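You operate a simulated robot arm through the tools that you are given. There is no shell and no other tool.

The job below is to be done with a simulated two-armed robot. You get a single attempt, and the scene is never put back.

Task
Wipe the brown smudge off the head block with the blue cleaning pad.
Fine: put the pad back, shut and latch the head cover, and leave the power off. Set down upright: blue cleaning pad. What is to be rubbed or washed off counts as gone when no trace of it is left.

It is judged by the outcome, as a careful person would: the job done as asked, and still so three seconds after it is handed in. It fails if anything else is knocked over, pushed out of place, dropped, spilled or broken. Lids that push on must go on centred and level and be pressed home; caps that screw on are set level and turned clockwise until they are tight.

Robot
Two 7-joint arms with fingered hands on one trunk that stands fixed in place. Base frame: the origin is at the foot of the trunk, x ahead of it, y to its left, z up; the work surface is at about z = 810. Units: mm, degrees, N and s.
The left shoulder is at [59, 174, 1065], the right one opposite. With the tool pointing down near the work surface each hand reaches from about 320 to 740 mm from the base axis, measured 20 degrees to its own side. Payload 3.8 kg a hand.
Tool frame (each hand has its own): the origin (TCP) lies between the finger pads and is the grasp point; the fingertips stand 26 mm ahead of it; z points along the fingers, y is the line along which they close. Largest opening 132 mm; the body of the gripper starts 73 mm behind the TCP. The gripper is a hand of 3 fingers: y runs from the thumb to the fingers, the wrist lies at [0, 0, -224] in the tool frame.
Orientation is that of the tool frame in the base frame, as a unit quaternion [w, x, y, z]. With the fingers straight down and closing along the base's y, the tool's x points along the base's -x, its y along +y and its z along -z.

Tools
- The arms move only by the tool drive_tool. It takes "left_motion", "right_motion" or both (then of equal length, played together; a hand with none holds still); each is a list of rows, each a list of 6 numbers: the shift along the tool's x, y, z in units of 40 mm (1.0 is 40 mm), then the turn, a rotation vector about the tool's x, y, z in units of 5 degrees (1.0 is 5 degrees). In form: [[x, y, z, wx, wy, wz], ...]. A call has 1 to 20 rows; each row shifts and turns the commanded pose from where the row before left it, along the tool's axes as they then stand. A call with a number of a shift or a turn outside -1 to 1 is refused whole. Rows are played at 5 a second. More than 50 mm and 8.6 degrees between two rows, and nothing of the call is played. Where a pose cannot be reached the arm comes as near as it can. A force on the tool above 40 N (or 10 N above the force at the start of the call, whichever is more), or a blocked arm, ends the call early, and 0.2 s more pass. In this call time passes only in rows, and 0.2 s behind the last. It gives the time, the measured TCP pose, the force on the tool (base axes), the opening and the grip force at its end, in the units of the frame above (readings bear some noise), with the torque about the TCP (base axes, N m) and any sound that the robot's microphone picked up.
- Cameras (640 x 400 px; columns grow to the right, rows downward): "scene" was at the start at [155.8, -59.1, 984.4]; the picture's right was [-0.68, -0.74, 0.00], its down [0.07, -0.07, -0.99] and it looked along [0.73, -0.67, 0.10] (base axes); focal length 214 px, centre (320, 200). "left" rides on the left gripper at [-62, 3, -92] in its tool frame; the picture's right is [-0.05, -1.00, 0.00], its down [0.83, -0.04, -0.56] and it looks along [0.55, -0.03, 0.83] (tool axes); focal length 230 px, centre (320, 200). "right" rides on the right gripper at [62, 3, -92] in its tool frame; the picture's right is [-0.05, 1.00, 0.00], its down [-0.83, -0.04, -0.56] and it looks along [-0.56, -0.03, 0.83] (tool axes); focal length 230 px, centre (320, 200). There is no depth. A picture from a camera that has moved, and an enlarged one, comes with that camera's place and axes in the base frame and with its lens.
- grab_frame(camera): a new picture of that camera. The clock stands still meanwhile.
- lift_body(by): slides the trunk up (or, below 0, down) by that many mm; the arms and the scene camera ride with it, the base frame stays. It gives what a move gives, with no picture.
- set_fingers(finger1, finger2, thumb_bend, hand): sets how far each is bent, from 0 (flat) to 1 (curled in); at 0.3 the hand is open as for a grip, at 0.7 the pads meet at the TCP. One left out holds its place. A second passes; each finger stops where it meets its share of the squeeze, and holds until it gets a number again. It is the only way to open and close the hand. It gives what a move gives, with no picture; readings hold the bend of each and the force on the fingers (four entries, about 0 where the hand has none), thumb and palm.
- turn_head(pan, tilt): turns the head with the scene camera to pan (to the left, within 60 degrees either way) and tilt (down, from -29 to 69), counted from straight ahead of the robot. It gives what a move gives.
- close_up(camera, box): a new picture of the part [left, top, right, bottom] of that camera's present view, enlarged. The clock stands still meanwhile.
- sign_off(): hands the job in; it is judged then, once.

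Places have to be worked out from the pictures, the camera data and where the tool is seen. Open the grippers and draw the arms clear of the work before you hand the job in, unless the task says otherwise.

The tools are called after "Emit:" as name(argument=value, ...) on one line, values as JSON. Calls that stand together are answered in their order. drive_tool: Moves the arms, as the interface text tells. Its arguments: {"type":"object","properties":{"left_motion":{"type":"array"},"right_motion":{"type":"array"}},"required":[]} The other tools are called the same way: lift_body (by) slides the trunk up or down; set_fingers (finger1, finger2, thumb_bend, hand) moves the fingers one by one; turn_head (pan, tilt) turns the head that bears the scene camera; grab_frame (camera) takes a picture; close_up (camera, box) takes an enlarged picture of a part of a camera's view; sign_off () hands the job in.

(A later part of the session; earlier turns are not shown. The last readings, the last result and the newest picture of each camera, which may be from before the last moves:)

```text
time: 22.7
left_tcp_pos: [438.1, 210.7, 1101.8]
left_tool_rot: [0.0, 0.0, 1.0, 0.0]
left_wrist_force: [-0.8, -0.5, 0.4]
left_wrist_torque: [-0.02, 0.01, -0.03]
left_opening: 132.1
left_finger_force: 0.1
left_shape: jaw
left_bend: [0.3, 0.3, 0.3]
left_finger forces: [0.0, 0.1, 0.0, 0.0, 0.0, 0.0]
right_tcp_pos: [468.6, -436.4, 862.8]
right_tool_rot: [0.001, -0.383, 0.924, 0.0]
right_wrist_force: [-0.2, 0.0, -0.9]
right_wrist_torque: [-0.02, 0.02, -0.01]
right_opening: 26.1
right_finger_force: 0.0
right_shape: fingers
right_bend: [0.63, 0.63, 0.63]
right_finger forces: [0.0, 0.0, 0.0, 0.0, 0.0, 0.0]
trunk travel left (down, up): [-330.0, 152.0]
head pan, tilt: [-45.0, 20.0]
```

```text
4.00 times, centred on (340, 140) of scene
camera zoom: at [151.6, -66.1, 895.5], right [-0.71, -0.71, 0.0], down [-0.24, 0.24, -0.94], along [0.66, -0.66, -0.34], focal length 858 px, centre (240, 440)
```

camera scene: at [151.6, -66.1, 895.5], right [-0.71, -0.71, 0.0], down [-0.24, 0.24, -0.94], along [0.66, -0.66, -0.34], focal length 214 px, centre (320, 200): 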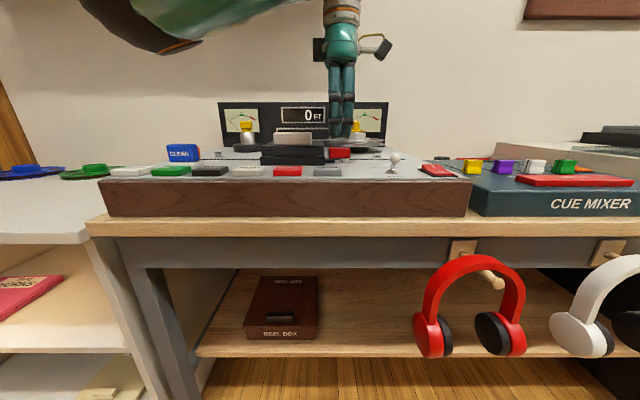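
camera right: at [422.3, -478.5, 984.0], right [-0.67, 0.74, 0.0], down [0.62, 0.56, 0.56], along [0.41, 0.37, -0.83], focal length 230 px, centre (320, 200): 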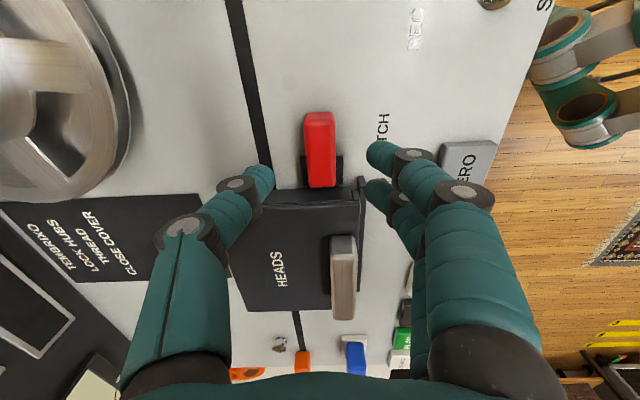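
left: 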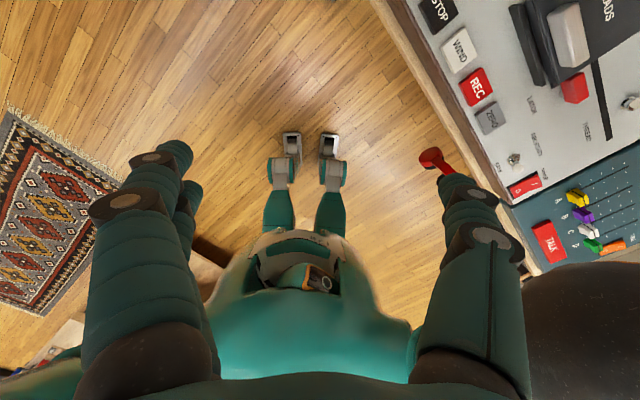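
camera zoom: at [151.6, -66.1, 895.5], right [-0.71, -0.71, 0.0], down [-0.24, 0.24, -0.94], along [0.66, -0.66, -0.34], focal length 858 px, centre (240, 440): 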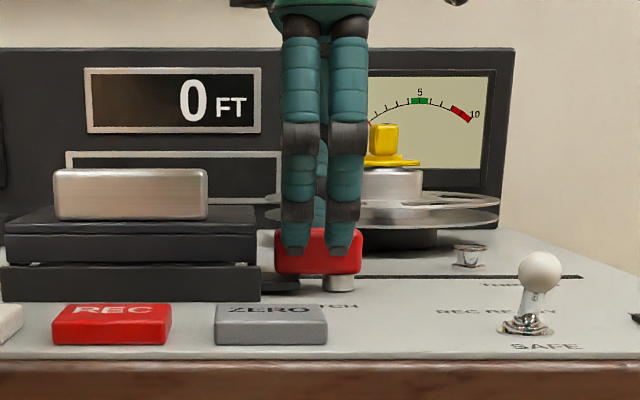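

No contact yet and the tips sit slightly high, so I lower 5 mm and close further onto the knob.

Emit:
drive_tool(right_motion=[[0, 0, 0.125, 0, 0, 0]])

Emit:
set_fingers(hand="right", finger1=0.68, finger2=0.68, thumb_bend=0.68)

Emit:
close_up(camera="right", box=[200, 80, 440, 230])

```text
time: 23.1
left_tcp_pos: [438.7, 210.7, 1101.4]
left_tool_rot: [0.0, 0.001, 1.0, 0.0]
left_wrist_force: [0.8, 0.1, -0.3]
left_wrist_torque: [0.01, 0.01, 0.0]
left_opening: 131.9
left_finger_force: 0.0
left_shape: jaw
left_bend: [0.3, 0.3, 0.3]
left_finger forces: [0.0, 0.0, 0.1, 0.0, 0.1, 0.1]
right_tcp_pos: [467.8, -437.8, 857.8]
right_tool_rot: [0.0, -0.382, 0.924, -0.001]
right_wrist_force: [-0.3, 0.7, -0.6]
right_wrist_torque: [-0.02, 0.02, 0.01]
right_opening: 26.1
right_finger_force: 0.1
right_shape: fingers
right_bend: [0.63, 0.63, 0.63]
right_finger forces: [0.1, 0.0, 0.0, 0.1, 0.0, 0.0]
trunk travel left (down, up): [-330.0, 152.0]
head pan, tilt: [-45.0, 20.0]
```

```text
time: 24.1
left_tcp_pos: [436.5, 210.7, 1101.6]
left_tool_rot: [-0.001, 0.001, 1.0, 0.0]
left_wrist_force: [-0.7, -0.4, 0.5]
left_wrist_torque: [0.02, 0.01, -0.02]
left_opening: 132.0
left_finger_force: 0.0
left_shape: jaw
left_bend: [0.3, 0.3, 0.3]
left_finger forces: [0.0, 0.0, 0.1, 0.0, 0.0, 0.1]
right_tcp_pos: [467.6, -435.6, 857.4]
right_tool_rot: [0.001, -0.383, 0.924, 0.0]
right_wrist_force: [-1.9, 1.1, -1.0]
right_wrist_torque: [0.04, 0.05, -0.01]
right_opening: 20.5
right_finger_force: 4.1
right_shape: fingers
right_bend: [0.64, 0.64, 0.66]
right_finger forces: [2.6, 2.7, 0.1, 0.0, 3.6, 0.0]
trunk travel left (down, up): [-330.0, 152.0]
head pan, tilt: [-45.0, 20.0]
```

```text
2.67 times, centred on (320, 155) of right
camera zoom: at [422.7, -477.9, 950.9], right [-0.67, 0.74, 0.0], down [0.62, 0.56, 0.55], along [0.41, 0.37, -0.83], focal length 614 px, centre (320, 320)
```

zoom: 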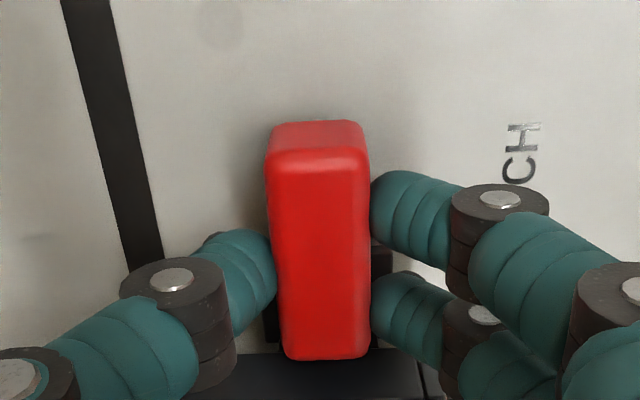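

The knob is held with about 3–4 N. I test a clockwise twist of 15° about the post and watch the torque.

Emit:
drive_tool(right_motion=[[0.009, -0.022, 0, 0, 0, 1], [0.009, -0.022, 0, 0, 0, 1], [0.009, -0.022, 0, 0, 0, 1]])

Emit:
close_up(camera="right", box=[200, 80, 440, 230])

Emit:
close_up(camera="scene", box=[260, 90, 420, 190])

```text
time: 24.9
left_tcp_pos: [437.6, 210.2, 1102.0]
left_tool_rot: [-0.001, -0.001, 1.0, -0.001]
left_wrist_force: [0.4, -0.2, -0.2]
left_wrist_torque: [-0.01, -0.02, -0.01]
left_opening: 131.7
left_finger_force: 0.0
left_shape: jaw
left_bend: [0.3, 0.3, 0.3]
left_finger forces: [0.0, 0.0, 0.1, 0.0, 0.0, 0.1]
right_tcp_pos: [468.1, -439.9, 858.6]
right_tool_rot: [0.0, -0.258, 0.966, -0.001]
right_wrist_force: [-7.5, 3.5, 0.4]
right_wrist_torque: [0.11, 0.12, 0.19]
right_opening: 18.5
right_finger_force: 6.4
right_shape: fingers
right_bend: [0.65, 0.63, 0.67]
right_finger forces: [2.4, 7.8, 0.0, 0.0, 3.1, 0.0]
trunk travel left (down, up): [-330.0, 152.0]
head pan, tilt: [-45.0, 20.0]
```

```text
2.67 times, centred on (320, 155) of right
camera zoom: at [413.3, -467.3, 951.2], right [-0.45, 0.89, 0.0], down [0.74, 0.38, 0.55], along [0.49, 0.25, -0.83], focal length 614 px, centre (320, 320)
```

zoom: 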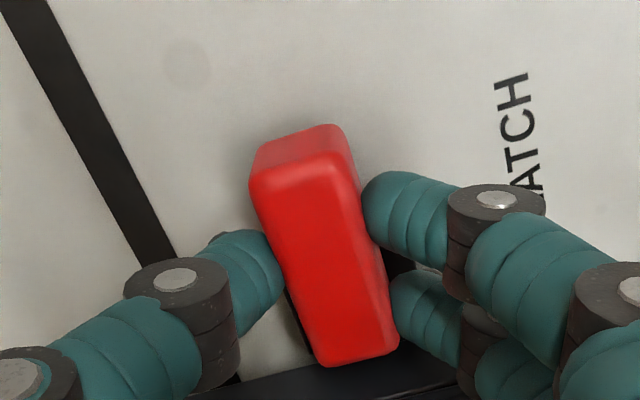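

```text
4.00 times, centred on (340, 140) of scene
camera zoom: at [151.1, -65.9, 895.6], right [-0.71, -0.71, 0.0], down [-0.24, 0.24, -0.94], along [0.66, -0.66, -0.34], focal length 858 px, centre (240, 440)
```

zoom: 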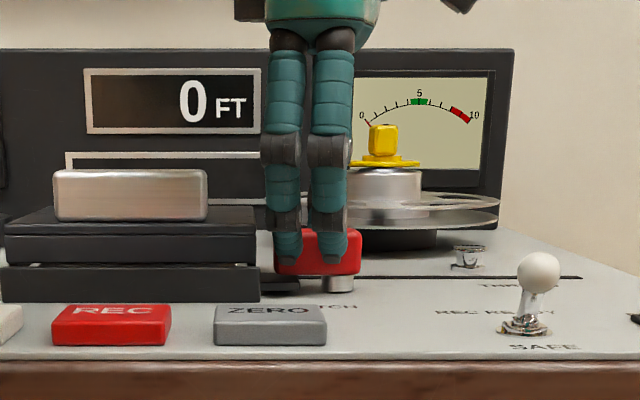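

The knob stayed put while the hand turned clockwise and the front finger load rose, so it seems blocked that way. I turn back and test counter-clockwise.

Emit:
drive_tool(right_motion=[[-0.009, 0.022, 0, 0, 0, -1], [-0.009, 0.022, 0, 0, 0, -1], [-0.009, 0.022, 0, 0, 0, -1], [-0.009, 0.022, 0, 0, 0, -1], [-0.009, 0.022, 0, 0, 0, -1], [-0.009, 0.022, 0, 0, 0, -1]])

Emit:
close_up(camera="right", box=[200, 80, 440, 230])

Emit:
close_up(camera="scene", box=[260, 90, 420, 190])

```text
time: 26.3
left_tcp_pos: [437.2, 210.4, 1102.4]
left_tool_rot: [0.0, 0.0, 1.0, 0.0]
left_wrist_force: [-0.1, -0.9, -0.5]
left_wrist_torque: [-0.03, 0.03, 0.04]
left_opening: 131.9
left_finger_force: 0.1
left_shape: jaw
left_bend: [0.3, 0.3, 0.3]
left_finger forces: [0.0, 0.0, 0.0, 0.0, 0.0, 0.0]
right_tcp_pos: [466.0, -433.6, 857.5]
right_tool_rot: [0.0, -0.5, 0.866, 0.0]
right_wrist_force: [-3.2, -1.2, -0.7]
right_wrist_torque: [0.0, 0.06, -0.05]
right_opening: 20.7
right_finger_force: 4.8
right_shape: fingers
right_bend: [0.64, 0.64, 0.67]
right_finger forces: [3.9, 2.3, 0.1, 0.0, 3.9, 0.0]
trunk travel left (down, up): [-330.0, 152.0]
head pan, tilt: [-45.0, 20.0]
```

```text
2.67 times, centred on (320, 155) of right
camera zoom: at [433.3, -485.9, 951.1], right [-0.84, 0.54, 0.0], down [0.45, 0.7, 0.55], along [0.3, 0.47, -0.83], focal length 614 px, centre (320, 320)
```

zoom: 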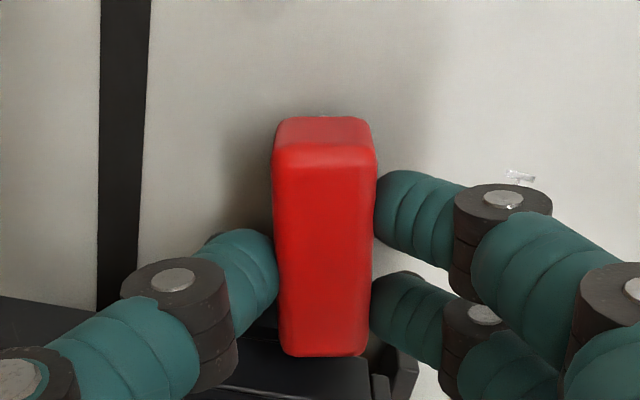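

```text
4.00 times, centred on (340, 140) of scene
camera zoom: at [151.4, -66.3, 895.5], right [-0.71, -0.71, 0.0], down [-0.24, 0.24, -0.94], along [0.66, -0.66, -0.34], focal length 858 px, centre (240, 440)
```

zoom: 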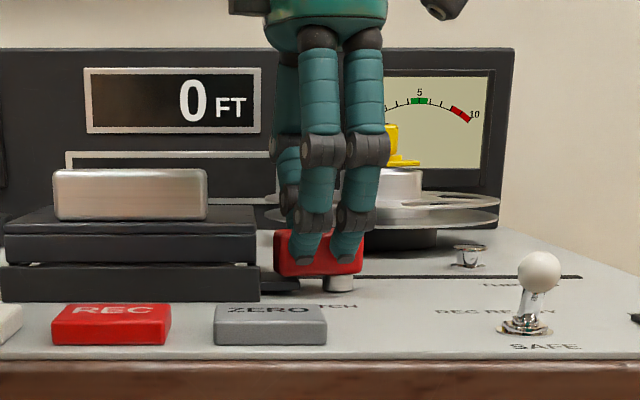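

Counter-clockwise the knob turns freely with the hand (now 15°). I continue turning it.

Emit:
drive_tool(right_motion=[[-0.009, 0.022, 0, 0, 0, -1], [-0.009, 0.022, 0, 0, 0, -1], [-0.009, 0.022, 0, 0, 0, -1], [-0.009, 0.022, 0, 0, 0, -1], [-0.009, 0.022, 0, 0, 0, -1], [-0.009, 0.022, 0, 0, 0, -1], [-0.009, 0.022, 0, 0, 0, -1], [-0.009, 0.022, 0, 0, 0, -1], [-0.009, 0.022, 0, 0, 0, -1]])

Emit:
close_up(camera="right", box=[200, 80, 440, 230])

Emit:
close_up(camera="scene", box=[260, 90, 420, 190])

```text
time: 28.3
left_tcp_pos: [437.0, 209.2, 1101.6]
left_tool_rot: [-0.001, -0.001, 1.0, 0.001]
left_wrist_force: [-0.1, 0.3, 0.0]
left_wrist_torque: [0.01, 0.01, 0.02]
left_opening: 132.2
left_finger_force: 0.1
left_shape: jaw
left_bend: [0.3, 0.3, 0.3]
left_finger forces: [0.1, 0.0, 0.0, 0.0, 0.0, 0.1]
right_tcp_pos: [459.7, -428.7, 858.3]
right_tool_rot: [0.0, 0.794, -0.608, 0.001]
right_wrist_force: [-6.5, -1.0, -1.1]
right_wrist_torque: [-0.08, 0.13, -0.13]
right_opening: 22.9
right_finger_force: 6.3
right_shape: fingers
right_bend: [0.63, 0.65, 0.67]
right_finger forces: [6.4, 2.4, 0.0, 0.1, 2.7, 0.1]
trunk travel left (down, up): [-330.0, 152.0]
head pan, tilt: [-45.0, 20.0]
```

```text
2.67 times, centred on (320, 155) of right
camera zoom: at [472.3, -489.5, 951.3], right [-0.98, -0.21, 0.0], down [-0.18, 0.81, 0.55], along [-0.12, 0.54, -0.83], focal length 614 px, centre (320, 320)
```

zoom: 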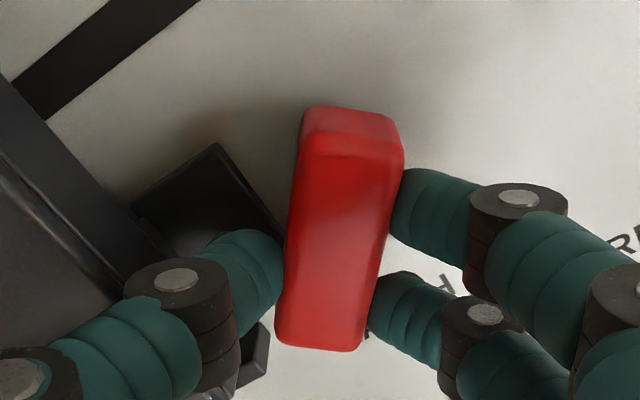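

```text
4.00 times, centred on (340, 140) of scene
camera zoom: at [151.2, -66.3, 895.6], right [-0.71, -0.71, 0.0], down [-0.24, 0.24, -0.94], along [0.66, -0.66, -0.34], focal length 858 px, centre (240, 440)
```

zoom: 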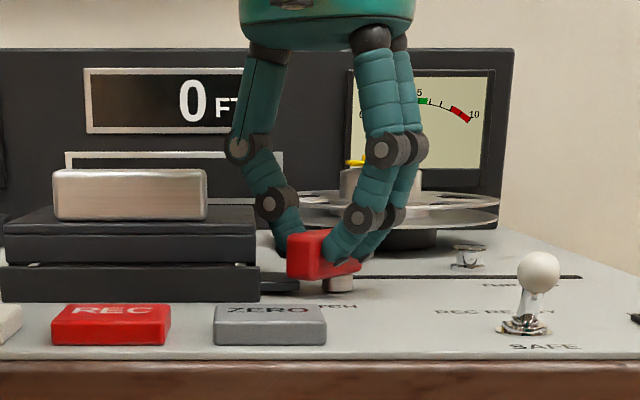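

The knob has followed to roughly 45–50° and the keeper is uncovered. I turn another 15° to see whether it goes further.

Emit:
drive_tool(right_motion=[[-0.009, 0.022, 0, 0, 0, -1], [-0.009, 0.022, 0, 0, 0, -1], [-0.009, 0.022, 0, 0, 0, -1]])

Emit:
close_up(camera="right", box=[200, 80, 440, 230])

Emit:
close_up(camera="scene", box=[260, 90, 420, 190])

```text
time: 29.1
left_tcp_pos: [436.3, 210.6, 1102.2]
left_tool_rot: [-0.001, 0.001, 1.0, 0.001]
left_wrist_force: [0.5, 1.2, -0.3]
left_wrist_torque: [0.04, 0.0, 0.03]
left_opening: 131.9
left_finger_force: 0.0
left_shape: jaw
left_bend: [0.3, 0.3, 0.3]
left_finger forces: [0.0, 0.1, 0.0, 0.0, 0.1, 0.0]
right_tcp_pos: [455.6, -429.6, 858.1]
right_tool_rot: [0.001, 0.866, -0.5, 0.001]
right_wrist_force: [-9.6, -1.3, 1.0]
right_wrist_torque: [-0.07, 0.18, -0.19]
right_opening: 23.9
right_finger_force: 7.1
right_shape: fingers
right_bend: [0.63, 0.65, 0.67]
right_finger forces: [7.8, 3.2, 0.0, 0.0, 2.3, 0.0]
trunk travel left (down, up): [-330.0, 152.0]
head pan, tilt: [-45.0, 20.0]
```

```text
2.67 times, centred on (320, 155) of right
camera zoom: at [484.4, -483.7, 951.3], right [-0.89, -0.46, 0.0], down [-0.38, 0.74, 0.55], along [-0.25, 0.49, -0.83], focal length 614 px, centre (320, 320)
```

zoom: 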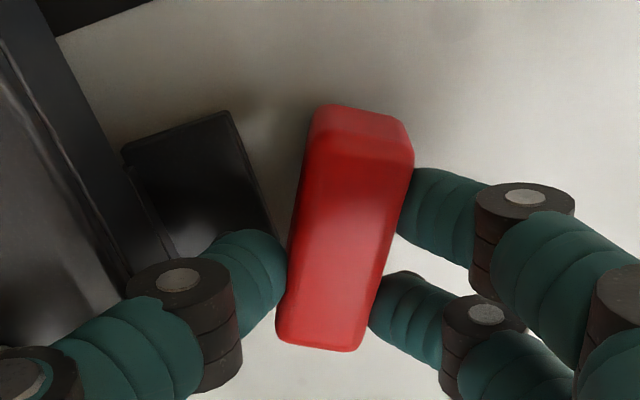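

```text
4.00 times, centred on (340, 140) of scene
camera zoom: at [150.9, -66.2, 895.6], right [-0.71, -0.71, 0.0], down [-0.24, 0.24, -0.94], along [0.66, -0.66, -0.34], focal length 858 px, centre (240, 440)
```

zoom: 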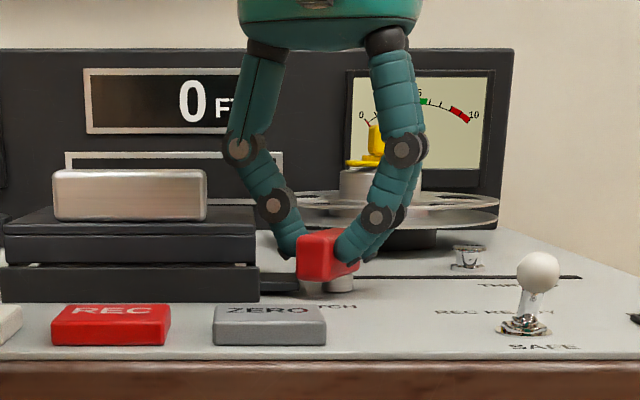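

The knob keeps following and the keeper is fully uncovered. I turn another 20° to get it well clear.

Emit:
drive_tool(right_motion=[[-0.009, 0.022, 0, 0, 0, -1], [-0.009, 0.022, 0, 0, 0, -1], [-0.009, 0.022, 0, 0, 0, -1], [-0.009, 0.022, 0, 0, 0, -1]])

Emit:
close_up(camera="right", box=[200, 80, 440, 230])

Emit:
close_up(camera="scene", box=[260, 90, 420, 190])

```text
time: 30.1
left_tcp_pos: [437.3, 209.9, 1102.4]
left_tool_rot: [0.0, 0.0, 1.0, 0.0]
left_wrist_force: [-0.2, 0.0, -0.3]
left_wrist_torque: [0.0, 0.01, 0.0]
left_opening: 132.0
left_finger_force: 0.0
left_shape: jaw
left_bend: [0.3, 0.3, 0.3]
left_finger forces: [0.0, 0.0, 0.1, 0.0, 0.0, 0.1]
right_tcp_pos: [449.8, -430.3, 859.7]
right_tool_rot: [0.0, 0.94, -0.342, 0.0]
right_wrist_force: [-12.6, -2.4, 0.4]
right_wrist_torque: [-0.12, 0.31, -0.18]
right_opening: 24.6
right_finger_force: 6.9
right_shape: fingers
right_bend: [0.62, 0.64, 0.67]
right_finger forces: [9.1, 4.1, 0.0, 0.1, 1.3, 0.1]
trunk travel left (down, up): [-330.0, 152.0]
head pan, tilt: [-45.0, 20.0]
```

```text
2.67 times, centred on (320, 155) of right
camera zoom: at [496.7, -471.8, 951.7], right [-0.68, -0.73, 0.0], down [-0.61, 0.57, 0.55], along [-0.41, 0.38, -0.83], focal length 614 px, centre (320, 320)
```

zoom: 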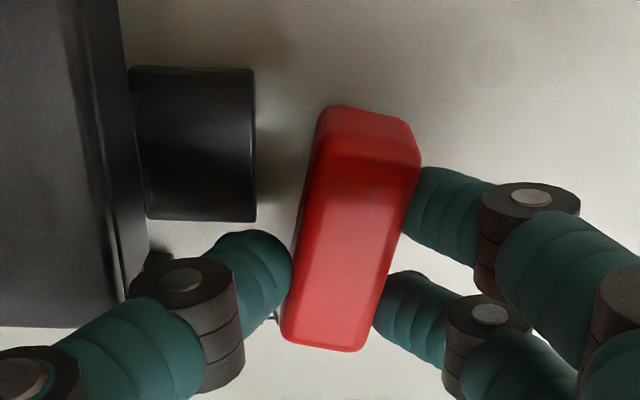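

```text
4.00 times, centred on (340, 140) of scene
camera zoom: at [150.6, -66.3, 895.7], right [-0.71, -0.71, 0.0], down [-0.24, 0.24, -0.94], along [0.66, -0.66, -0.34], focal length 858 px, centre (240, 440)
```

zoom: 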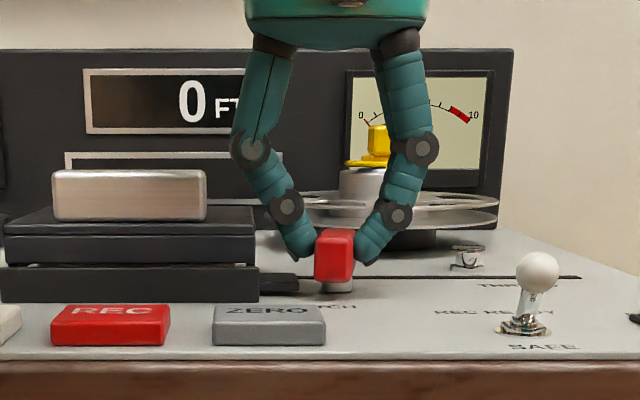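

The button now points forward, fully off the keeper: unlatched. I open the fingers slightly and raise the hand straight up.

Emit:
set_fingers(hand="right", finger1=0.59, finger2=0.59, thumb_bend=0.62)

Emit:
drive_tool(right_motion=[[0, 0, -0.4, 0, 0, 0], [0, 0, -0.6, 0, 0, 0], [0, 0, -0.8, 0, 0, 0]])

Emit:
grab_frame(camera="right")

Emit:
close_up(camera="scene", box=[260, 90, 420, 190])

```text
time: 31.1
left_tcp_pos: [437.4, 209.4, 1101.5]
left_tool_rot: [0.0, 0.0, 1.0, 0.0]
left_wrist_force: [1.0, 0.3, -0.4]
left_wrist_torque: [0.04, -0.01, 0.03]
left_opening: 132.0
left_finger_force: 0.1
left_shape: jaw
left_bend: [0.3, 0.3, 0.3]
left_finger forces: [0.0, 0.1, 0.0, 0.1, 0.0, 0.1]
right_tcp_pos: [452.0, -428.6, 859.1]
right_tool_rot: [0.001, 0.94, -0.342, 0.001]
right_wrist_force: [-0.7, -1.1, 0.7]
right_wrist_torque: [-0.01, -0.02, -0.01]
right_opening: 34.6
right_finger_force: 0.1
right_shape: fingers
right_bend: [0.58, 0.59, 0.62]
right_finger forces: [0.5, 0.0, 0.1, 0.0, 0.0, 0.0]
trunk travel left (down, up): [-330.0, 152.0]
head pan, tilt: [-45.0, 20.0]
```

```text
time: 31.9
left_tcp_pos: [437.7, 210.1, 1101.2]
left_tool_rot: [0.0, 0.0, 1.0, -0.001]
left_wrist_force: [-0.3, 0.0, -0.3]
left_wrist_torque: [0.0, 0.03, 0.0]
left_opening: 131.8
left_finger_force: 0.1
left_shape: jaw
left_bend: [0.3, 0.3, 0.3]
left_finger forces: [0.1, 0.0, 0.0, 0.0, 0.0, 0.1]
right_tcp_pos: [452.3, -428.5, 929.9]
right_tool_rot: [0.0, 0.94, -0.342, 0.001]
right_wrist_force: [0.7, 0.1, 0.2]
right_wrist_torque: [-0.01, 0.0, 0.01]
right_opening: 33.6
right_finger_force: 0.1
right_shape: fingers
right_bend: [0.59, 0.59, 0.62]
right_finger forces: [0.0, 0.0, 0.0, 0.1, 0.0, 0.1]
trunk travel left (down, up): [-330.0, 152.0]
head pan, tilt: [-45.0, 20.0]
```

```text
taken
camera right: at [498.1, -470.9, 1023.1], right [-0.68, -0.73, 0.0], down [-0.61, 0.57, 0.55], along [-0.41, 0.38, -0.83], focal length 230 px, centre (320, 200)
```

right: 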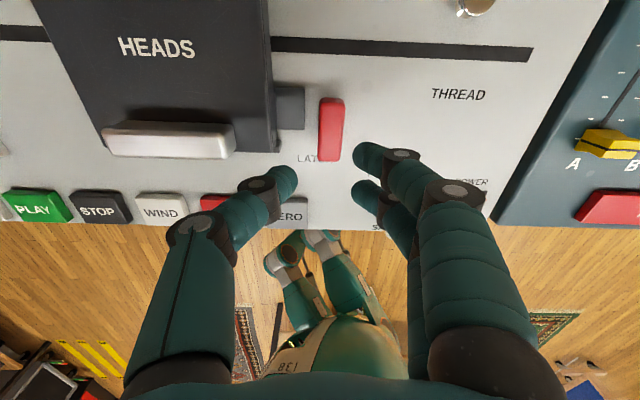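

```text
4.00 times, centred on (340, 140) of scene
camera zoom: at [151.4, -66.0, 895.6], right [-0.71, -0.71, 0.0], down [-0.24, 0.24, -0.94], along [0.66, -0.66, -0.34], focal length 858 px, centre (240, 440)
```

zoom: 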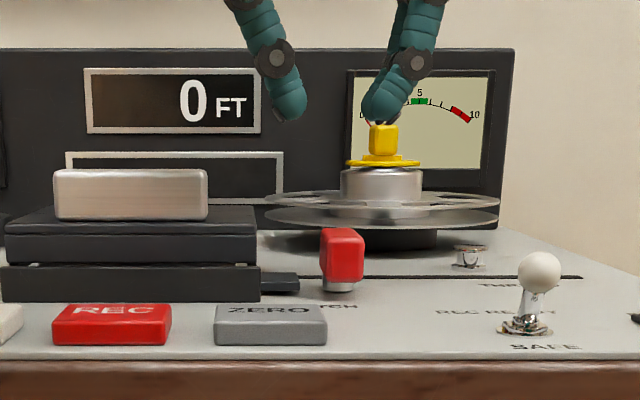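

The button is off the keeper and the latch is open. I turn the hand back by 185° to the yaw where fingers close along the handle's length.

Emit:
drive_tool(right_motion=[[0, 0, 0, 0, 0, 1], [0, 0, 0, 0, 0, 1], [0, 0, 0, 0, 0, 1], [0, 0, 0, 0, 0, 1], [0, 0, 0, 0, 0, 1], [0, 0, 0, 0, 0, 1], [0, 0, 0, 0, 0, 1], [0, 0, 0, 0, 0, 1], [0, 0, 0, 0, 0, 1], [0, 0, 0, 0, 0, 1], [0, 0, 0, 0, 0, 1], [0, 0, 0, 0, 0, 1], [0, 0, 0, 0, 0, 1], [0, 0, 0, 0, 0, 1], [0, 0, 0, 0, 0, 1], [0, 0, 0, 0, 0, 1], [0, 0, 0, 0, 0, 1], [0, 0, 0, 0, 0, 1], [0, 0, 0, 0, 0, 1]])

Emit:
drive_tool(right_motion=[[0, 0, 0, 0, 0, 1], [0, 0, 0, 0, 0, 1], [0, 0, 0, 0, 0, 1], [0, 0, 0, 0, 0, 1], [0, 0, 0, 0, 0, 1], [0, 0, 0, 0, 0, 1], [0, 0, 0, 0, 0, 1], [0, 0, 0, 0, 0, 1], [0, 0, 0, 0, 0, 1], [0, 0, 0, 0, 0, 1], [0, 0, 0, 0, 0, 1], [0, 0, 0, 0, 0, 1], [0, 0, 0, 0, 0, 1], [0, 0, 0, 0, 0, 1], [0, 0, 0, 0, 0, 1], [0, 0, 0, 0, 0, 1], [0, 0, 0, 0, 0, 1], [0, 0, 0, 0, 0, 1]])

Emit:
set_fingers(hand="right", finger1=0.4, finger2=0.4, thumb_bend=0.4)

```text
time: 35.9
left_tcp_pos: [439.0, 209.5, 1100.7]
left_tool_rot: [0.0, -0.001, 1.0, 0.001]
left_wrist_force: [-0.3, -0.5, -1.0]
left_wrist_torque: [0.02, 0.01, -0.01]
left_opening: 131.9
left_finger_force: 0.1
left_shape: jaw
left_bend: [0.3, 0.3, 0.3]
left_finger forces: [0.1, 0.0, 0.1, 0.0, 0.2, 0.0]
right_tcp_pos: [451.7, -430.1, 930.0]
right_tool_rot: [0.0, -0.382, 0.924, -0.001]
right_wrist_force: [-0.6, -0.4, 0.5]
right_wrist_torque: [0.01, 0.0, 0.01]
right_opening: 33.6
right_finger_force: 0.0
right_shape: fingers
right_bend: [0.59, 0.59, 0.62]
right_finger forces: [0.0, 0.1, 0.1, 0.1, 0.0, 0.0]
trunk travel left (down, up): [-330.0, 152.0]
head pan, tilt: [-45.0, 20.0]
```

```text
time: 39.7
left_tcp_pos: [437.9, 210.0, 1101.6]
left_tool_rot: [0.001, 0.0, 1.0, 0.001]
left_wrist_force: [0.0, 0.9, 0.8]
left_wrist_torque: [0.04, 0.01, 0.01]
left_opening: 131.7
left_finger_force: 0.0
left_shape: jaw
left_bend: [0.3, 0.3, 0.3]
left_finger forces: [0.1, 0.0, 0.1, 0.0, 0.0, 0.0]
right_tcp_pos: [452.6, -429.3, 930.1]
right_tool_rot: [0.001, 0.383, 0.924, 0.0]
right_wrist_force: [0.1, -0.6, 0.1]
right_wrist_torque: [0.0, -0.01, -0.01]
right_opening: 33.7
right_finger_force: 0.1
right_shape: fingers
right_bend: [0.59, 0.59, 0.62]
right_finger forces: [0.1, 0.0, 0.0, 0.1, 0.0, 0.0]
trunk travel left (down, up): [-330.0, 152.0]
head pan, tilt: [-45.0, 20.0]
```

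```text
time: 40.7
left_tcp_pos: [437.3, 210.1, 1101.3]
left_tool_rot: [-0.001, 0.0, 1.0, 0.0]
left_wrist_force: [-0.2, -0.4, 0.9]
left_wrist_torque: [0.01, 0.0, 0.02]
left_opening: 131.7
left_finger_force: 0.1
left_shape: jaw
left_bend: [0.3, 0.3, 0.3]
left_finger forces: [0.0, 0.0, 0.1, 0.0, 0.0, 0.0]
right_tcp_pos: [451.6, -430.0, 930.7]
right_tool_rot: [0.0, 0.382, 0.924, -0.001]
right_wrist_force: [-0.1, 0.3, -0.5]
right_wrist_torque: [-0.03, 0.0, 0.0]
right_opening: 101.0
right_finger_force: 0.0
right_shape: fingers
right_bend: [0.4, 0.4, 0.4]
right_finger forces: [0.1, 0.0, 0.1, 0.0, 0.0, 0.0]
trunk travel left (down, up): [-330.0, 152.0]
head pan, tilt: [-45.0, 20.0]
```

The hand is back at the right yaw and opened to 101 mm. I move over the handle (s≈-45, d≈463) and look.

Emit:
drive_tool(right_motion=[[-0.06, 0.86, 0, 0, 0, 0], [-0.06, 0.86, 0, 0, 0, 0], [-0.06, 0.86, 0, 0, 0, 0]])

Emit:
grab_frame(camera="right")

Emit:
close_up(camera="scene", box=[200, 70, 400, 195])

```text
time: 41.5
left_tcp_pos: [438.0, 209.9, 1101.5]
left_tool_rot: [0.0, -0.001, 1.0, -0.001]
left_wrist_force: [-0.9, 0.2, 0.1]
left_wrist_torque: [0.03, 0.02, -0.03]
left_opening: 132.0
left_finger_force: 0.0
left_shape: jaw
left_bend: [0.3, 0.3, 0.3]
left_finger forces: [0.1, 0.0, 0.1, 0.1, 0.1, 0.0]
right_tcp_pos: [529.4, -361.6, 928.9]
right_tool_rot: [0.0, 0.383, 0.924, -0.001]
right_wrist_force: [0.4, -0.3, 0.8]
right_wrist_torque: [0.04, 0.01, 0.01]
right_opening: 101.3
right_finger_force: 0.0
right_shape: fingers
right_bend: [0.4, 0.4, 0.4]
right_finger forces: [0.0, 0.1, 0.0, 0.0, 0.0, 0.0]
trunk travel left (down, up): [-330.0, 152.0]
head pan, tilt: [-45.0, 20.0]
```

```text
taken
camera right: at [489.2, -315.5, 1022.6], right [0.74, 0.67, 0.0], down [0.56, -0.62, 0.56], along [0.37, -0.41, -0.83], focal length 230 px, centre (320, 200)
```

right: 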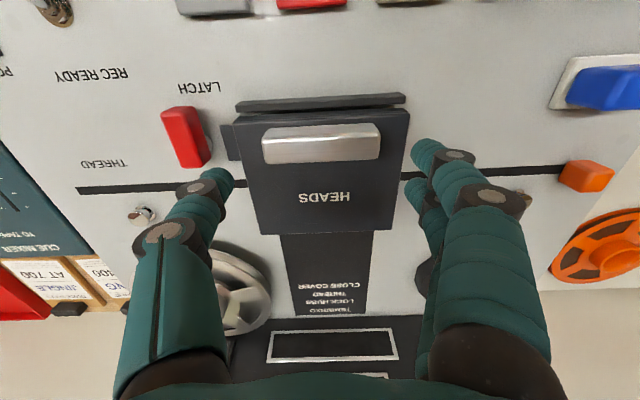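

```text
3.20 times, centred on (300, 132) of scene
camera zoom: at [151.8, -65.9, 895.5], right [-0.71, -0.71, 0.0], down [-0.24, 0.24, -0.94], along [0.66, -0.66, -0.34], focal length 686 px, centre (384, 416)
```

zoom: 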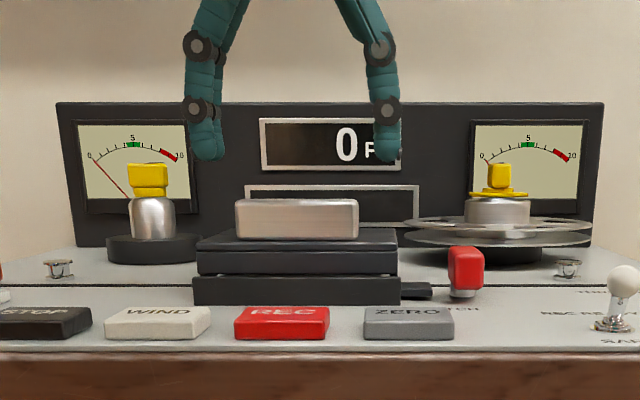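

The fingers are centred on the handle (handle z≈850–873). I lower 40 mm so the tips bracket its ends without touching the cover plate.

Emit:
drive_tool(right_motion=[[0, 0, 0.6, 0, 0, 0], [0.06, 0, 0.4, 0, 0, 0]])

Emit:
close_up(camera="scene", box=[200, 70, 400, 195])

Emit:
close_up(camera="right", box=[160, 60, 480, 260])

```text
time: 42.1
left_tcp_pos: [437.9, 209.2, 1101.2]
left_tool_rot: [0.0, 0.0, 1.0, 0.0]
left_wrist_force: [-0.3, 0.2, 0.1]
left_wrist_torque: [0.01, 0.01, 0.02]
left_opening: 132.0
left_finger_force: 0.0
left_shape: jaw
left_bend: [0.3, 0.3, 0.3]
left_finger forces: [0.0, 0.0, 0.0, 0.0, 0.1, 0.0]
right_tcp_pos: [527.4, -361.2, 889.7]
right_tool_rot: [0.001, 0.382, 0.924, 0.0]
right_wrist_force: [0.2, 0.1, 0.2]
right_wrist_torque: [-0.01, -0.02, -0.01]
right_opening: 101.1
right_finger_force: 0.0
right_shape: fingers
right_bend: [0.4, 0.4, 0.4]
right_finger forces: [0.0, 0.0, 0.0, 0.0, 0.0, 0.1]
trunk travel left (down, up): [-330.0, 152.0]
head pan, tilt: [-45.0, 20.0]
```

```text
3.20 times, centred on (300, 132) of scene
camera zoom: at [151.6, -66.2, 895.5], right [-0.71, -0.71, 0.0], down [-0.24, 0.24, -0.94], along [0.66, -0.66, -0.34], focal length 686 px, centre (384, 416)
```

zoom: 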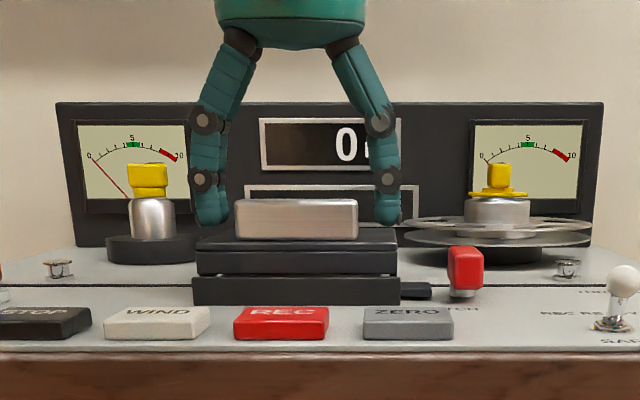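

```text
2.00 times, centred on (320, 160) of right
camera zoom: at [487.6, -314.7, 982.3], right [0.74, 0.67, 0.0], down [0.56, -0.62, 0.56], along [0.37, -0.41, -0.83], focal length 460 px, centre (320, 280)
```

zoom: 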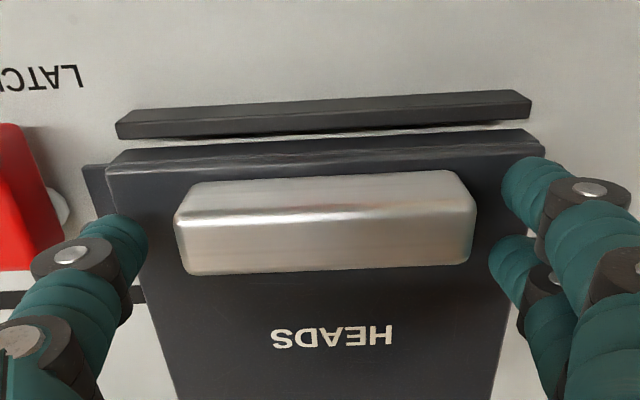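

The tips are about 9 mm above the cover plate; I lower another 5 mm and close on the handle ends.

Emit:
drive_tool(right_motion=[[0, 0, 0.13, 0, 0, 0]])

Emit:
set_fingers(hand="right", finger1=0.62, finger2=0.62, thumb_bend=0.62)

Emit:
close_up(camera="scene", box=[200, 70, 400, 195])

Emit:
close_up(camera="right", box=[160, 60, 480, 260])

```text
time: 42.5
left_tcp_pos: [438.9, 209.3, 1101.1]
left_tool_rot: [0.0, -0.001, 1.0, 0.001]
left_wrist_force: [-0.1, -0.4, -0.4]
left_wrist_torque: [0.03, 0.0, 0.01]
left_opening: 131.8
left_finger_force: 0.0
left_shape: jaw
left_bend: [0.3, 0.3, 0.3]
left_finger forces: [0.0, 0.0, 0.1, 0.0, 0.1, 0.1]
right_tcp_pos: [527.0, -359.8, 883.7]
right_tool_rot: [0.001, 0.383, 0.924, 0.0]
right_wrist_force: [-0.4, 0.0, 0.3]
right_wrist_torque: [-0.01, 0.0, 0.02]
right_opening: 101.0
right_finger_force: 0.2
right_shape: fingers
right_bend: [0.4, 0.4, 0.4]
right_finger forces: [0.0, 0.0, 0.0, 0.0, 0.0, 0.1]
trunk travel left (down, up): [-330.0, 152.0]
head pan, tilt: [-45.0, 20.0]
```

```text
time: 43.5
left_tcp_pos: [438.3, 210.3, 1102.7]
left_tool_rot: [0.0, -0.001, 1.0, 0.0]
left_wrist_force: [0.0, 0.7, 0.5]
left_wrist_torque: [0.0, -0.01, -0.03]
left_opening: 131.8
left_finger_force: 0.1
left_shape: jaw
left_bend: [0.3, 0.3, 0.3]
left_finger forces: [0.0, 0.1, 0.0, 0.0, 0.0, 0.0]
right_tcp_pos: [529.1, -359.8, 884.7]
right_tool_rot: [0.002, 0.383, 0.924, 0.0]
right_wrist_force: [3.5, -0.1, 0.5]
right_wrist_torque: [0.08, -0.14, -0.3]
right_opening: 76.9
right_finger_force: 20.3
right_shape: fingers
right_bend: [0.47, 0.48, 0.54]
right_finger forces: [11.2, 10.5, 0.0, 0.1, 18.6, 0.0]
trunk travel left (down, up): [-330.0, 152.0]
head pan, tilt: [-45.0, 20.0]
```

```text
3.20 times, centred on (300, 132) of scene
camera zoom: at [151.9, -66.1, 895.4], right [-0.71, -0.71, 0.0], down [-0.24, 0.24, -0.94], along [0.66, -0.66, -0.34], focal length 686 px, centre (384, 416)
```

zoom: 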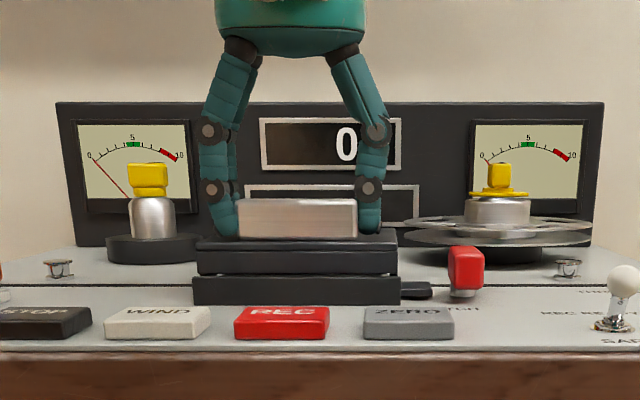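

```text
2.00 times, centred on (320, 160) of right
camera zoom: at [488.0, -314.6, 977.7], right [0.74, 0.67, 0.0], down [0.56, -0.62, 0.56], along [0.37, -0.41, -0.83], focal length 460 px, centre (320, 280)
```

zoom: 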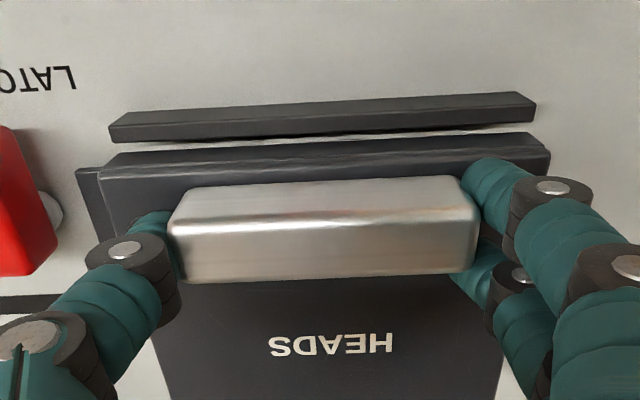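

The handle ends are gripped with 10–18 N. Because the cover will rotate relative to a downward hand, I'd rather hold it with only the rear finger and thumb; I release, raise the trunk 50 mm for better reach, and see which finger is the rear one.

Emit:
set_fingers(hand="right", finger1=0.4, finger2=0.4, thumb_bend=0.4)

Emit:
lift_body(by=50)

Emit:
set_fingers(hand="right", finger1=0.2)

Emit:
grab_frame(camera="right")

Emit:
grab_frame(camera="scene")

```text
time: 44.5
left_tcp_pos: [438.5, 209.4, 1101.2]
left_tool_rot: [0.0, 0.0, 1.0, -0.001]
left_wrist_force: [0.1, 0.1, 0.1]
left_wrist_torque: [0.02, -0.04, 0.04]
left_opening: 131.9
left_finger_force: 0.1
left_shape: jaw
left_bend: [0.3, 0.3, 0.3]
left_finger forces: [0.1, 0.0, 0.1, 0.1, 0.1, 0.0]
right_tcp_pos: [528.4, -360.4, 886.3]
right_tool_rot: [0.0, 0.383, 0.924, 0.0]
right_wrist_force: [0.1, -0.1, 0.1]
right_wrist_torque: [-0.01, -0.03, 0.01]
right_opening: 100.9
right_finger_force: 0.0
right_shape: fingers
right_bend: [0.4, 0.4, 0.4]
right_finger forces: [0.1, 0.0, 0.0, 0.0, 0.1, 0.1]
trunk travel left (down, up): [-330.0, 152.0]
head pan, tilt: [-45.0, 20.0]
```

```text
time: 45.5
left_tcp_pos: [438.9, 211.0, 1150.4]
left_tool_rot: [-0.001, 0.0, 1.0, 0.0]
left_wrist_force: [-1.5, 0.1, -0.4]
left_wrist_torque: [-0.01, 0.01, 0.0]
left_opening: 132.0
left_finger_force: 0.0
left_shape: jaw
left_bend: [0.3, 0.3, 0.3]
left_finger forces: [0.0, 0.1, 0.0, 0.1, 0.0, 0.0]
right_tcp_pos: [529.1, -360.0, 934.4]
right_tool_rot: [0.001, 0.383, 0.924, 0.0]
right_wrist_force: [0.1, 0.0, -0.2]
right_wrist_torque: [-0.03, 0.05, 0.0]
right_opening: 100.8
right_finger_force: 0.1
right_shape: fingers
right_bend: [0.4, 0.4, 0.4]
right_finger forces: [0.0, 0.0, 0.0, 0.0, 0.1, 0.0]
trunk travel left (down, up): [-380.0, 102.0]
head pan, tilt: [-45.0, 20.0]
```

```text
time: 46.5
left_tcp_pos: [437.9, 209.9, 1151.3]
left_tool_rot: [0.0, 0.001, 1.0, 0.0]
left_wrist_force: [0.4, -0.8, -0.4]
left_wrist_torque: [-0.01, -0.03, -0.02]
left_opening: 132.0
left_finger_force: 0.1
left_shape: jaw
left_bend: [0.3, 0.3, 0.3]
left_finger forces: [0.1, 0.0, 0.0, 0.1, 0.1, 0.0]
right_tcp_pos: [528.8, -359.3, 934.9]
right_tool_rot: [0.001, 0.382, 0.924, -0.001]
right_wrist_force: [0.2, 0.7, 0.2]
right_wrist_torque: [0.05, 0.02, -0.02]
right_opening: 128.2
right_finger_force: 0.1
right_shape: fingers
right_bend: [0.2, 0.4, 0.4]
right_finger forces: [0.0, 0.1, 0.1, 0.0, 0.1, 0.0]
trunk travel left (down, up): [-380.0, 102.0]
head pan, tilt: [-45.0, 20.0]
```

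```text
taken
camera right: at [488.2, -314.4, 1027.7], right [0.74, 0.67, 0.0], down [0.56, -0.62, 0.56], along [0.37, -0.41, -0.83], focal length 230 px, centre (320, 200)
```

right: 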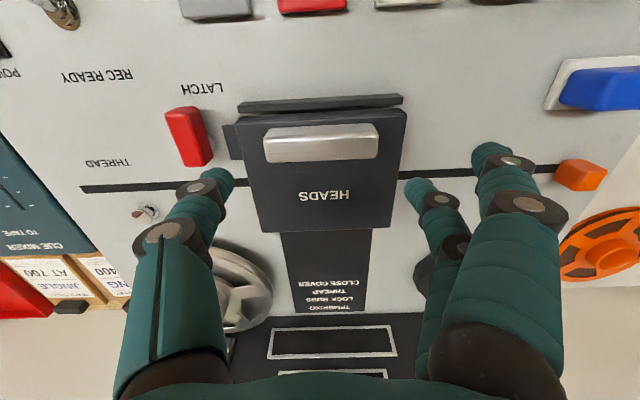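

```text
taken
camera scene: at [158.2, -66.1, 948.8], right [-0.71, -0.71, 0.0], down [-0.24, 0.24, -0.94], along [0.66, -0.66, -0.34], focal length 214 px, centre (320, 200)
```

scene: 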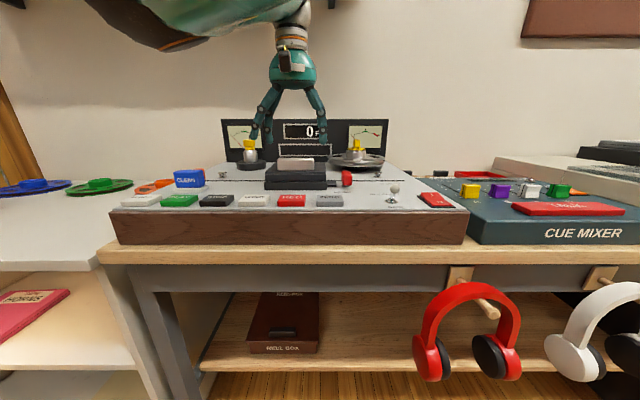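

Finger 1 is the front one (now swung outside the cover's left edge); finger 2 and the thumb will hold the handle. I shift 3 mm forward, lower 45 mm, and grip.

Emit:
drive_tool(right_motion=[[0.075, 0, 0.6, 0, 0, 0], [0, 0, 0.53, 0, 0, 0]])

Emit:
set_fingers(hand="right", finger2=0.64, thumb_bend=0.64)

Emit:
close_up(camera="right", box=[160, 60, 480, 260])

Emit:
close_up(camera="scene", box=[200, 85, 400, 210])

```text
time: 47.1
left_tcp_pos: [438.0, 209.3, 1150.7]
left_tool_rot: [-0.001, -0.001, 1.0, -0.001]
left_wrist_force: [-0.1, 0.5, 0.9]
left_wrist_torque: [0.03, 0.01, 0.0]
left_opening: 131.9
left_finger_force: 0.1
left_shape: jaw
left_bend: [0.3, 0.3, 0.3]
left_finger forces: [0.0, 0.0, 0.0, 0.1, 0.1, 0.1]
right_tcp_pos: [526.6, -358.4, 890.5]
right_tool_rot: [0.0, 0.383, 0.924, 0.0]
right_wrist_force: [-0.3, 0.0, -0.4]
right_wrist_torque: [0.04, -0.01, 0.04]
right_opening: 128.4
right_finger_force: 0.1
right_shape: fingers
right_bend: [0.2, 0.4, 0.4]
right_finger forces: [0.1, 0.0, 0.1, 0.1, 0.0, 0.0]
trunk travel left (down, up): [-380.0, 102.0]
head pan, tilt: [-45.0, 20.0]
```

```text
time: 48.1
left_tcp_pos: [438.3, 209.8, 1151.9]
left_tool_rot: [0.0, -0.002, 1.0, 0.0]
left_wrist_force: [0.2, 0.3, 0.5]
left_wrist_torque: [-0.02, -0.04, 0.01]
left_opening: 132.0
left_finger_force: 0.0
left_shape: jaw
left_bend: [0.3, 0.3, 0.3]
left_finger forces: [0.1, 0.0, 0.1, 0.0, 0.0, 0.0]
right_tcp_pos: [525.7, -358.5, 890.5]
right_tool_rot: [0.001, 0.382, 0.924, 0.0]
right_wrist_force: [-4.8, -5.4, 0.1]
right_wrist_torque: [-0.04, 0.05, 0.02]
right_opening: 114.7
right_finger_force: 14.1
right_shape: fingers
right_bend: [0.2, 0.46, 0.54]
right_finger forces: [0.0, 10.8, 0.1, 0.0, 18.3, 0.0]
trunk travel left (down, up): [-380.0, 102.0]
head pan, tilt: [-45.0, 20.0]
```

```text
2.00 times, centred on (320, 160) of right
camera zoom: at [485.8, -313.0, 982.2], right [0.74, 0.67, 0.0], down [0.56, -0.62, 0.56], along [0.37, -0.41, -0.83], focal length 460 px, centre (320, 280)
```

zoom: 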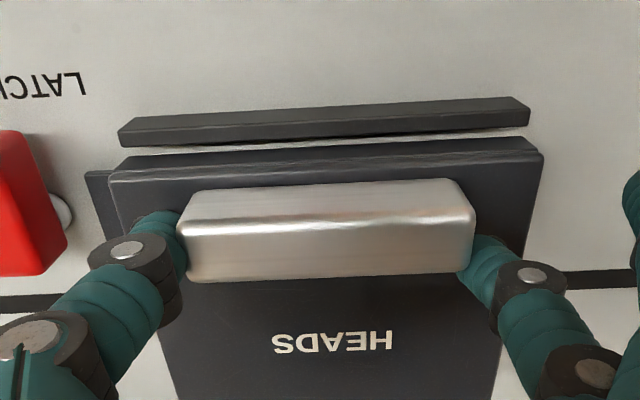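

```text
3.20 times, centred on (300, 148) of scene
camera zoom: at [157.8, -66.6, 948.8], right [-0.71, -0.71, 0.0], down [-0.24, 0.24, -0.94], along [0.66, -0.66, -0.34], focal length 686 px, centre (384, 368)
```

zoom: 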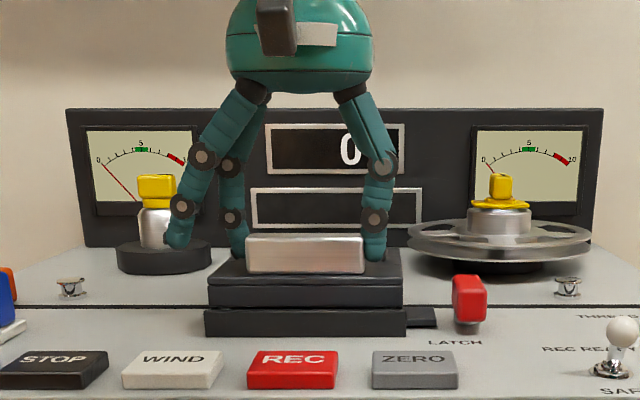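

The rear finger and thumb hold the handle (11 and 18 N). I lift along the first 15° of the expected arc and check.

Emit:
drive_tool(right_motion=[[-0.05, 0, -0.2, 0, 0, 0], [-0.066, 0, -0.195, 0, 0, 0], [-0.08, 0, -0.188, 0, 0, 0]])

Emit:
close_up(camera="scene", box=[200, 85, 400, 210])

Emit:
close_up(camera="right", box=[160, 60, 480, 260])

```text
time: 48.9
left_tcp_pos: [438.8, 209.2, 1150.7]
left_tool_rot: [0.0, -0.001, 1.0, 0.001]
left_wrist_force: [0.0, -0.6, -0.5]
left_wrist_torque: [0.01, 0.02, 0.0]
left_opening: 131.9
left_finger_force: 0.0
left_shape: jaw
left_bend: [0.3, 0.3, 0.3]
left_finger forces: [0.0, 0.0, 0.1, 0.0, 0.1, 0.0]
right_tcp_pos: [533.3, -363.5, 914.6]
right_tool_rot: [0.002, 0.382, 0.924, 0.001]
right_wrist_force: [0.1, -0.6, 0.4]
right_wrist_torque: [0.01, 0.0, 0.02]
right_opening: 92.0
right_finger_force: 0.0
right_shape: fingers
right_bend: [0.2, 0.6, 0.62]
right_finger forces: [0.1, 0.0, 0.1, 0.1, 0.0, 0.0]
trunk travel left (down, up): [-380.0, 102.0]
head pan, tilt: [-45.0, 20.0]
```

```text
3.20 times, centred on (300, 148) of scene
camera zoom: at [158.6, -66.5, 948.8], right [-0.71, -0.71, 0.0], down [-0.24, 0.24, -0.94], along [0.66, -0.66, -0.34], focal length 686 px, centre (384, 368)
```

zoom: 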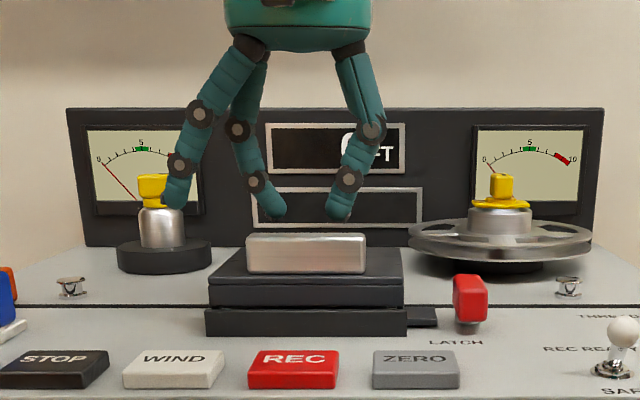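

```text
2.00 times, centred on (320, 160) of right
camera zoom: at [492.2, -317.6, 1006.5], right [0.74, 0.67, 0.0], down [0.56, -0.62, 0.56], along [0.37, -0.41, -0.83], focal length 460 px, centre (320, 280)
```

zoom: 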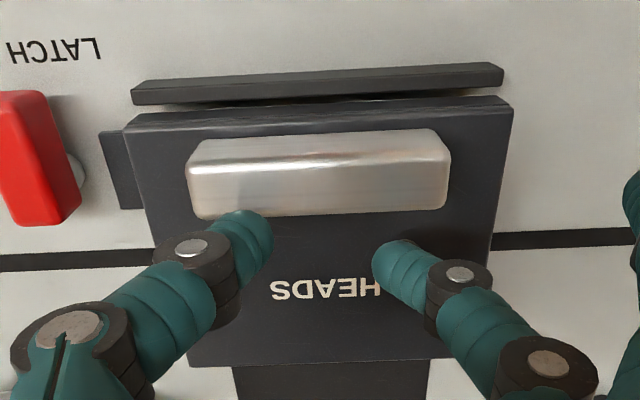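

The grip slipped off and the cover didn't rise. I need to see how the cover is held before trying again, so I enlarge the view of the cover's edges.

Emit:
close_up(camera="right", box=[200, 80, 430, 224])

Emit:
close_up(camera="scene", box=[255, 150, 360, 200])

```text
2.78 times, centred on (315, 152) of right
camera zoom: at [492.2, -317.6, 1006.5], right [0.74, 0.67, 0.0], down [0.56, -0.62, 0.56], along [0.37, -0.41, -0.83], focal length 639 px, centre (334, 333)
```

zoom: 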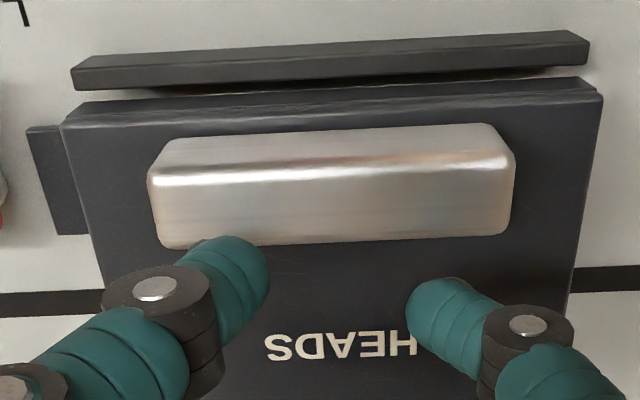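

```text
6.10 times, centred on (308, 175) of scene
camera zoom: at [158.6, -66.5, 948.8], right [-0.71, -0.71, 0.0], down [-0.24, 0.24, -0.94], along [0.66, -0.66, -0.34], focal length 1307 px, centre (396, 352)
```

zoom: 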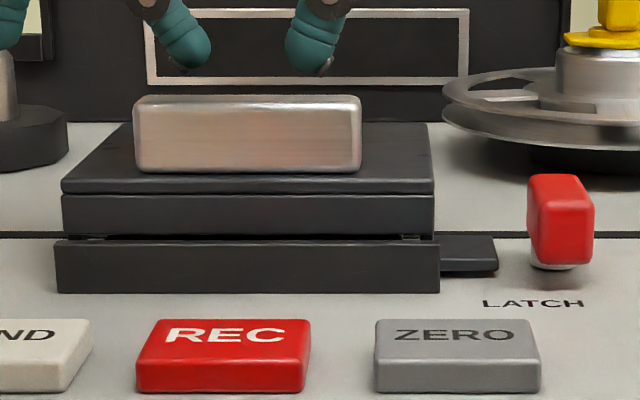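

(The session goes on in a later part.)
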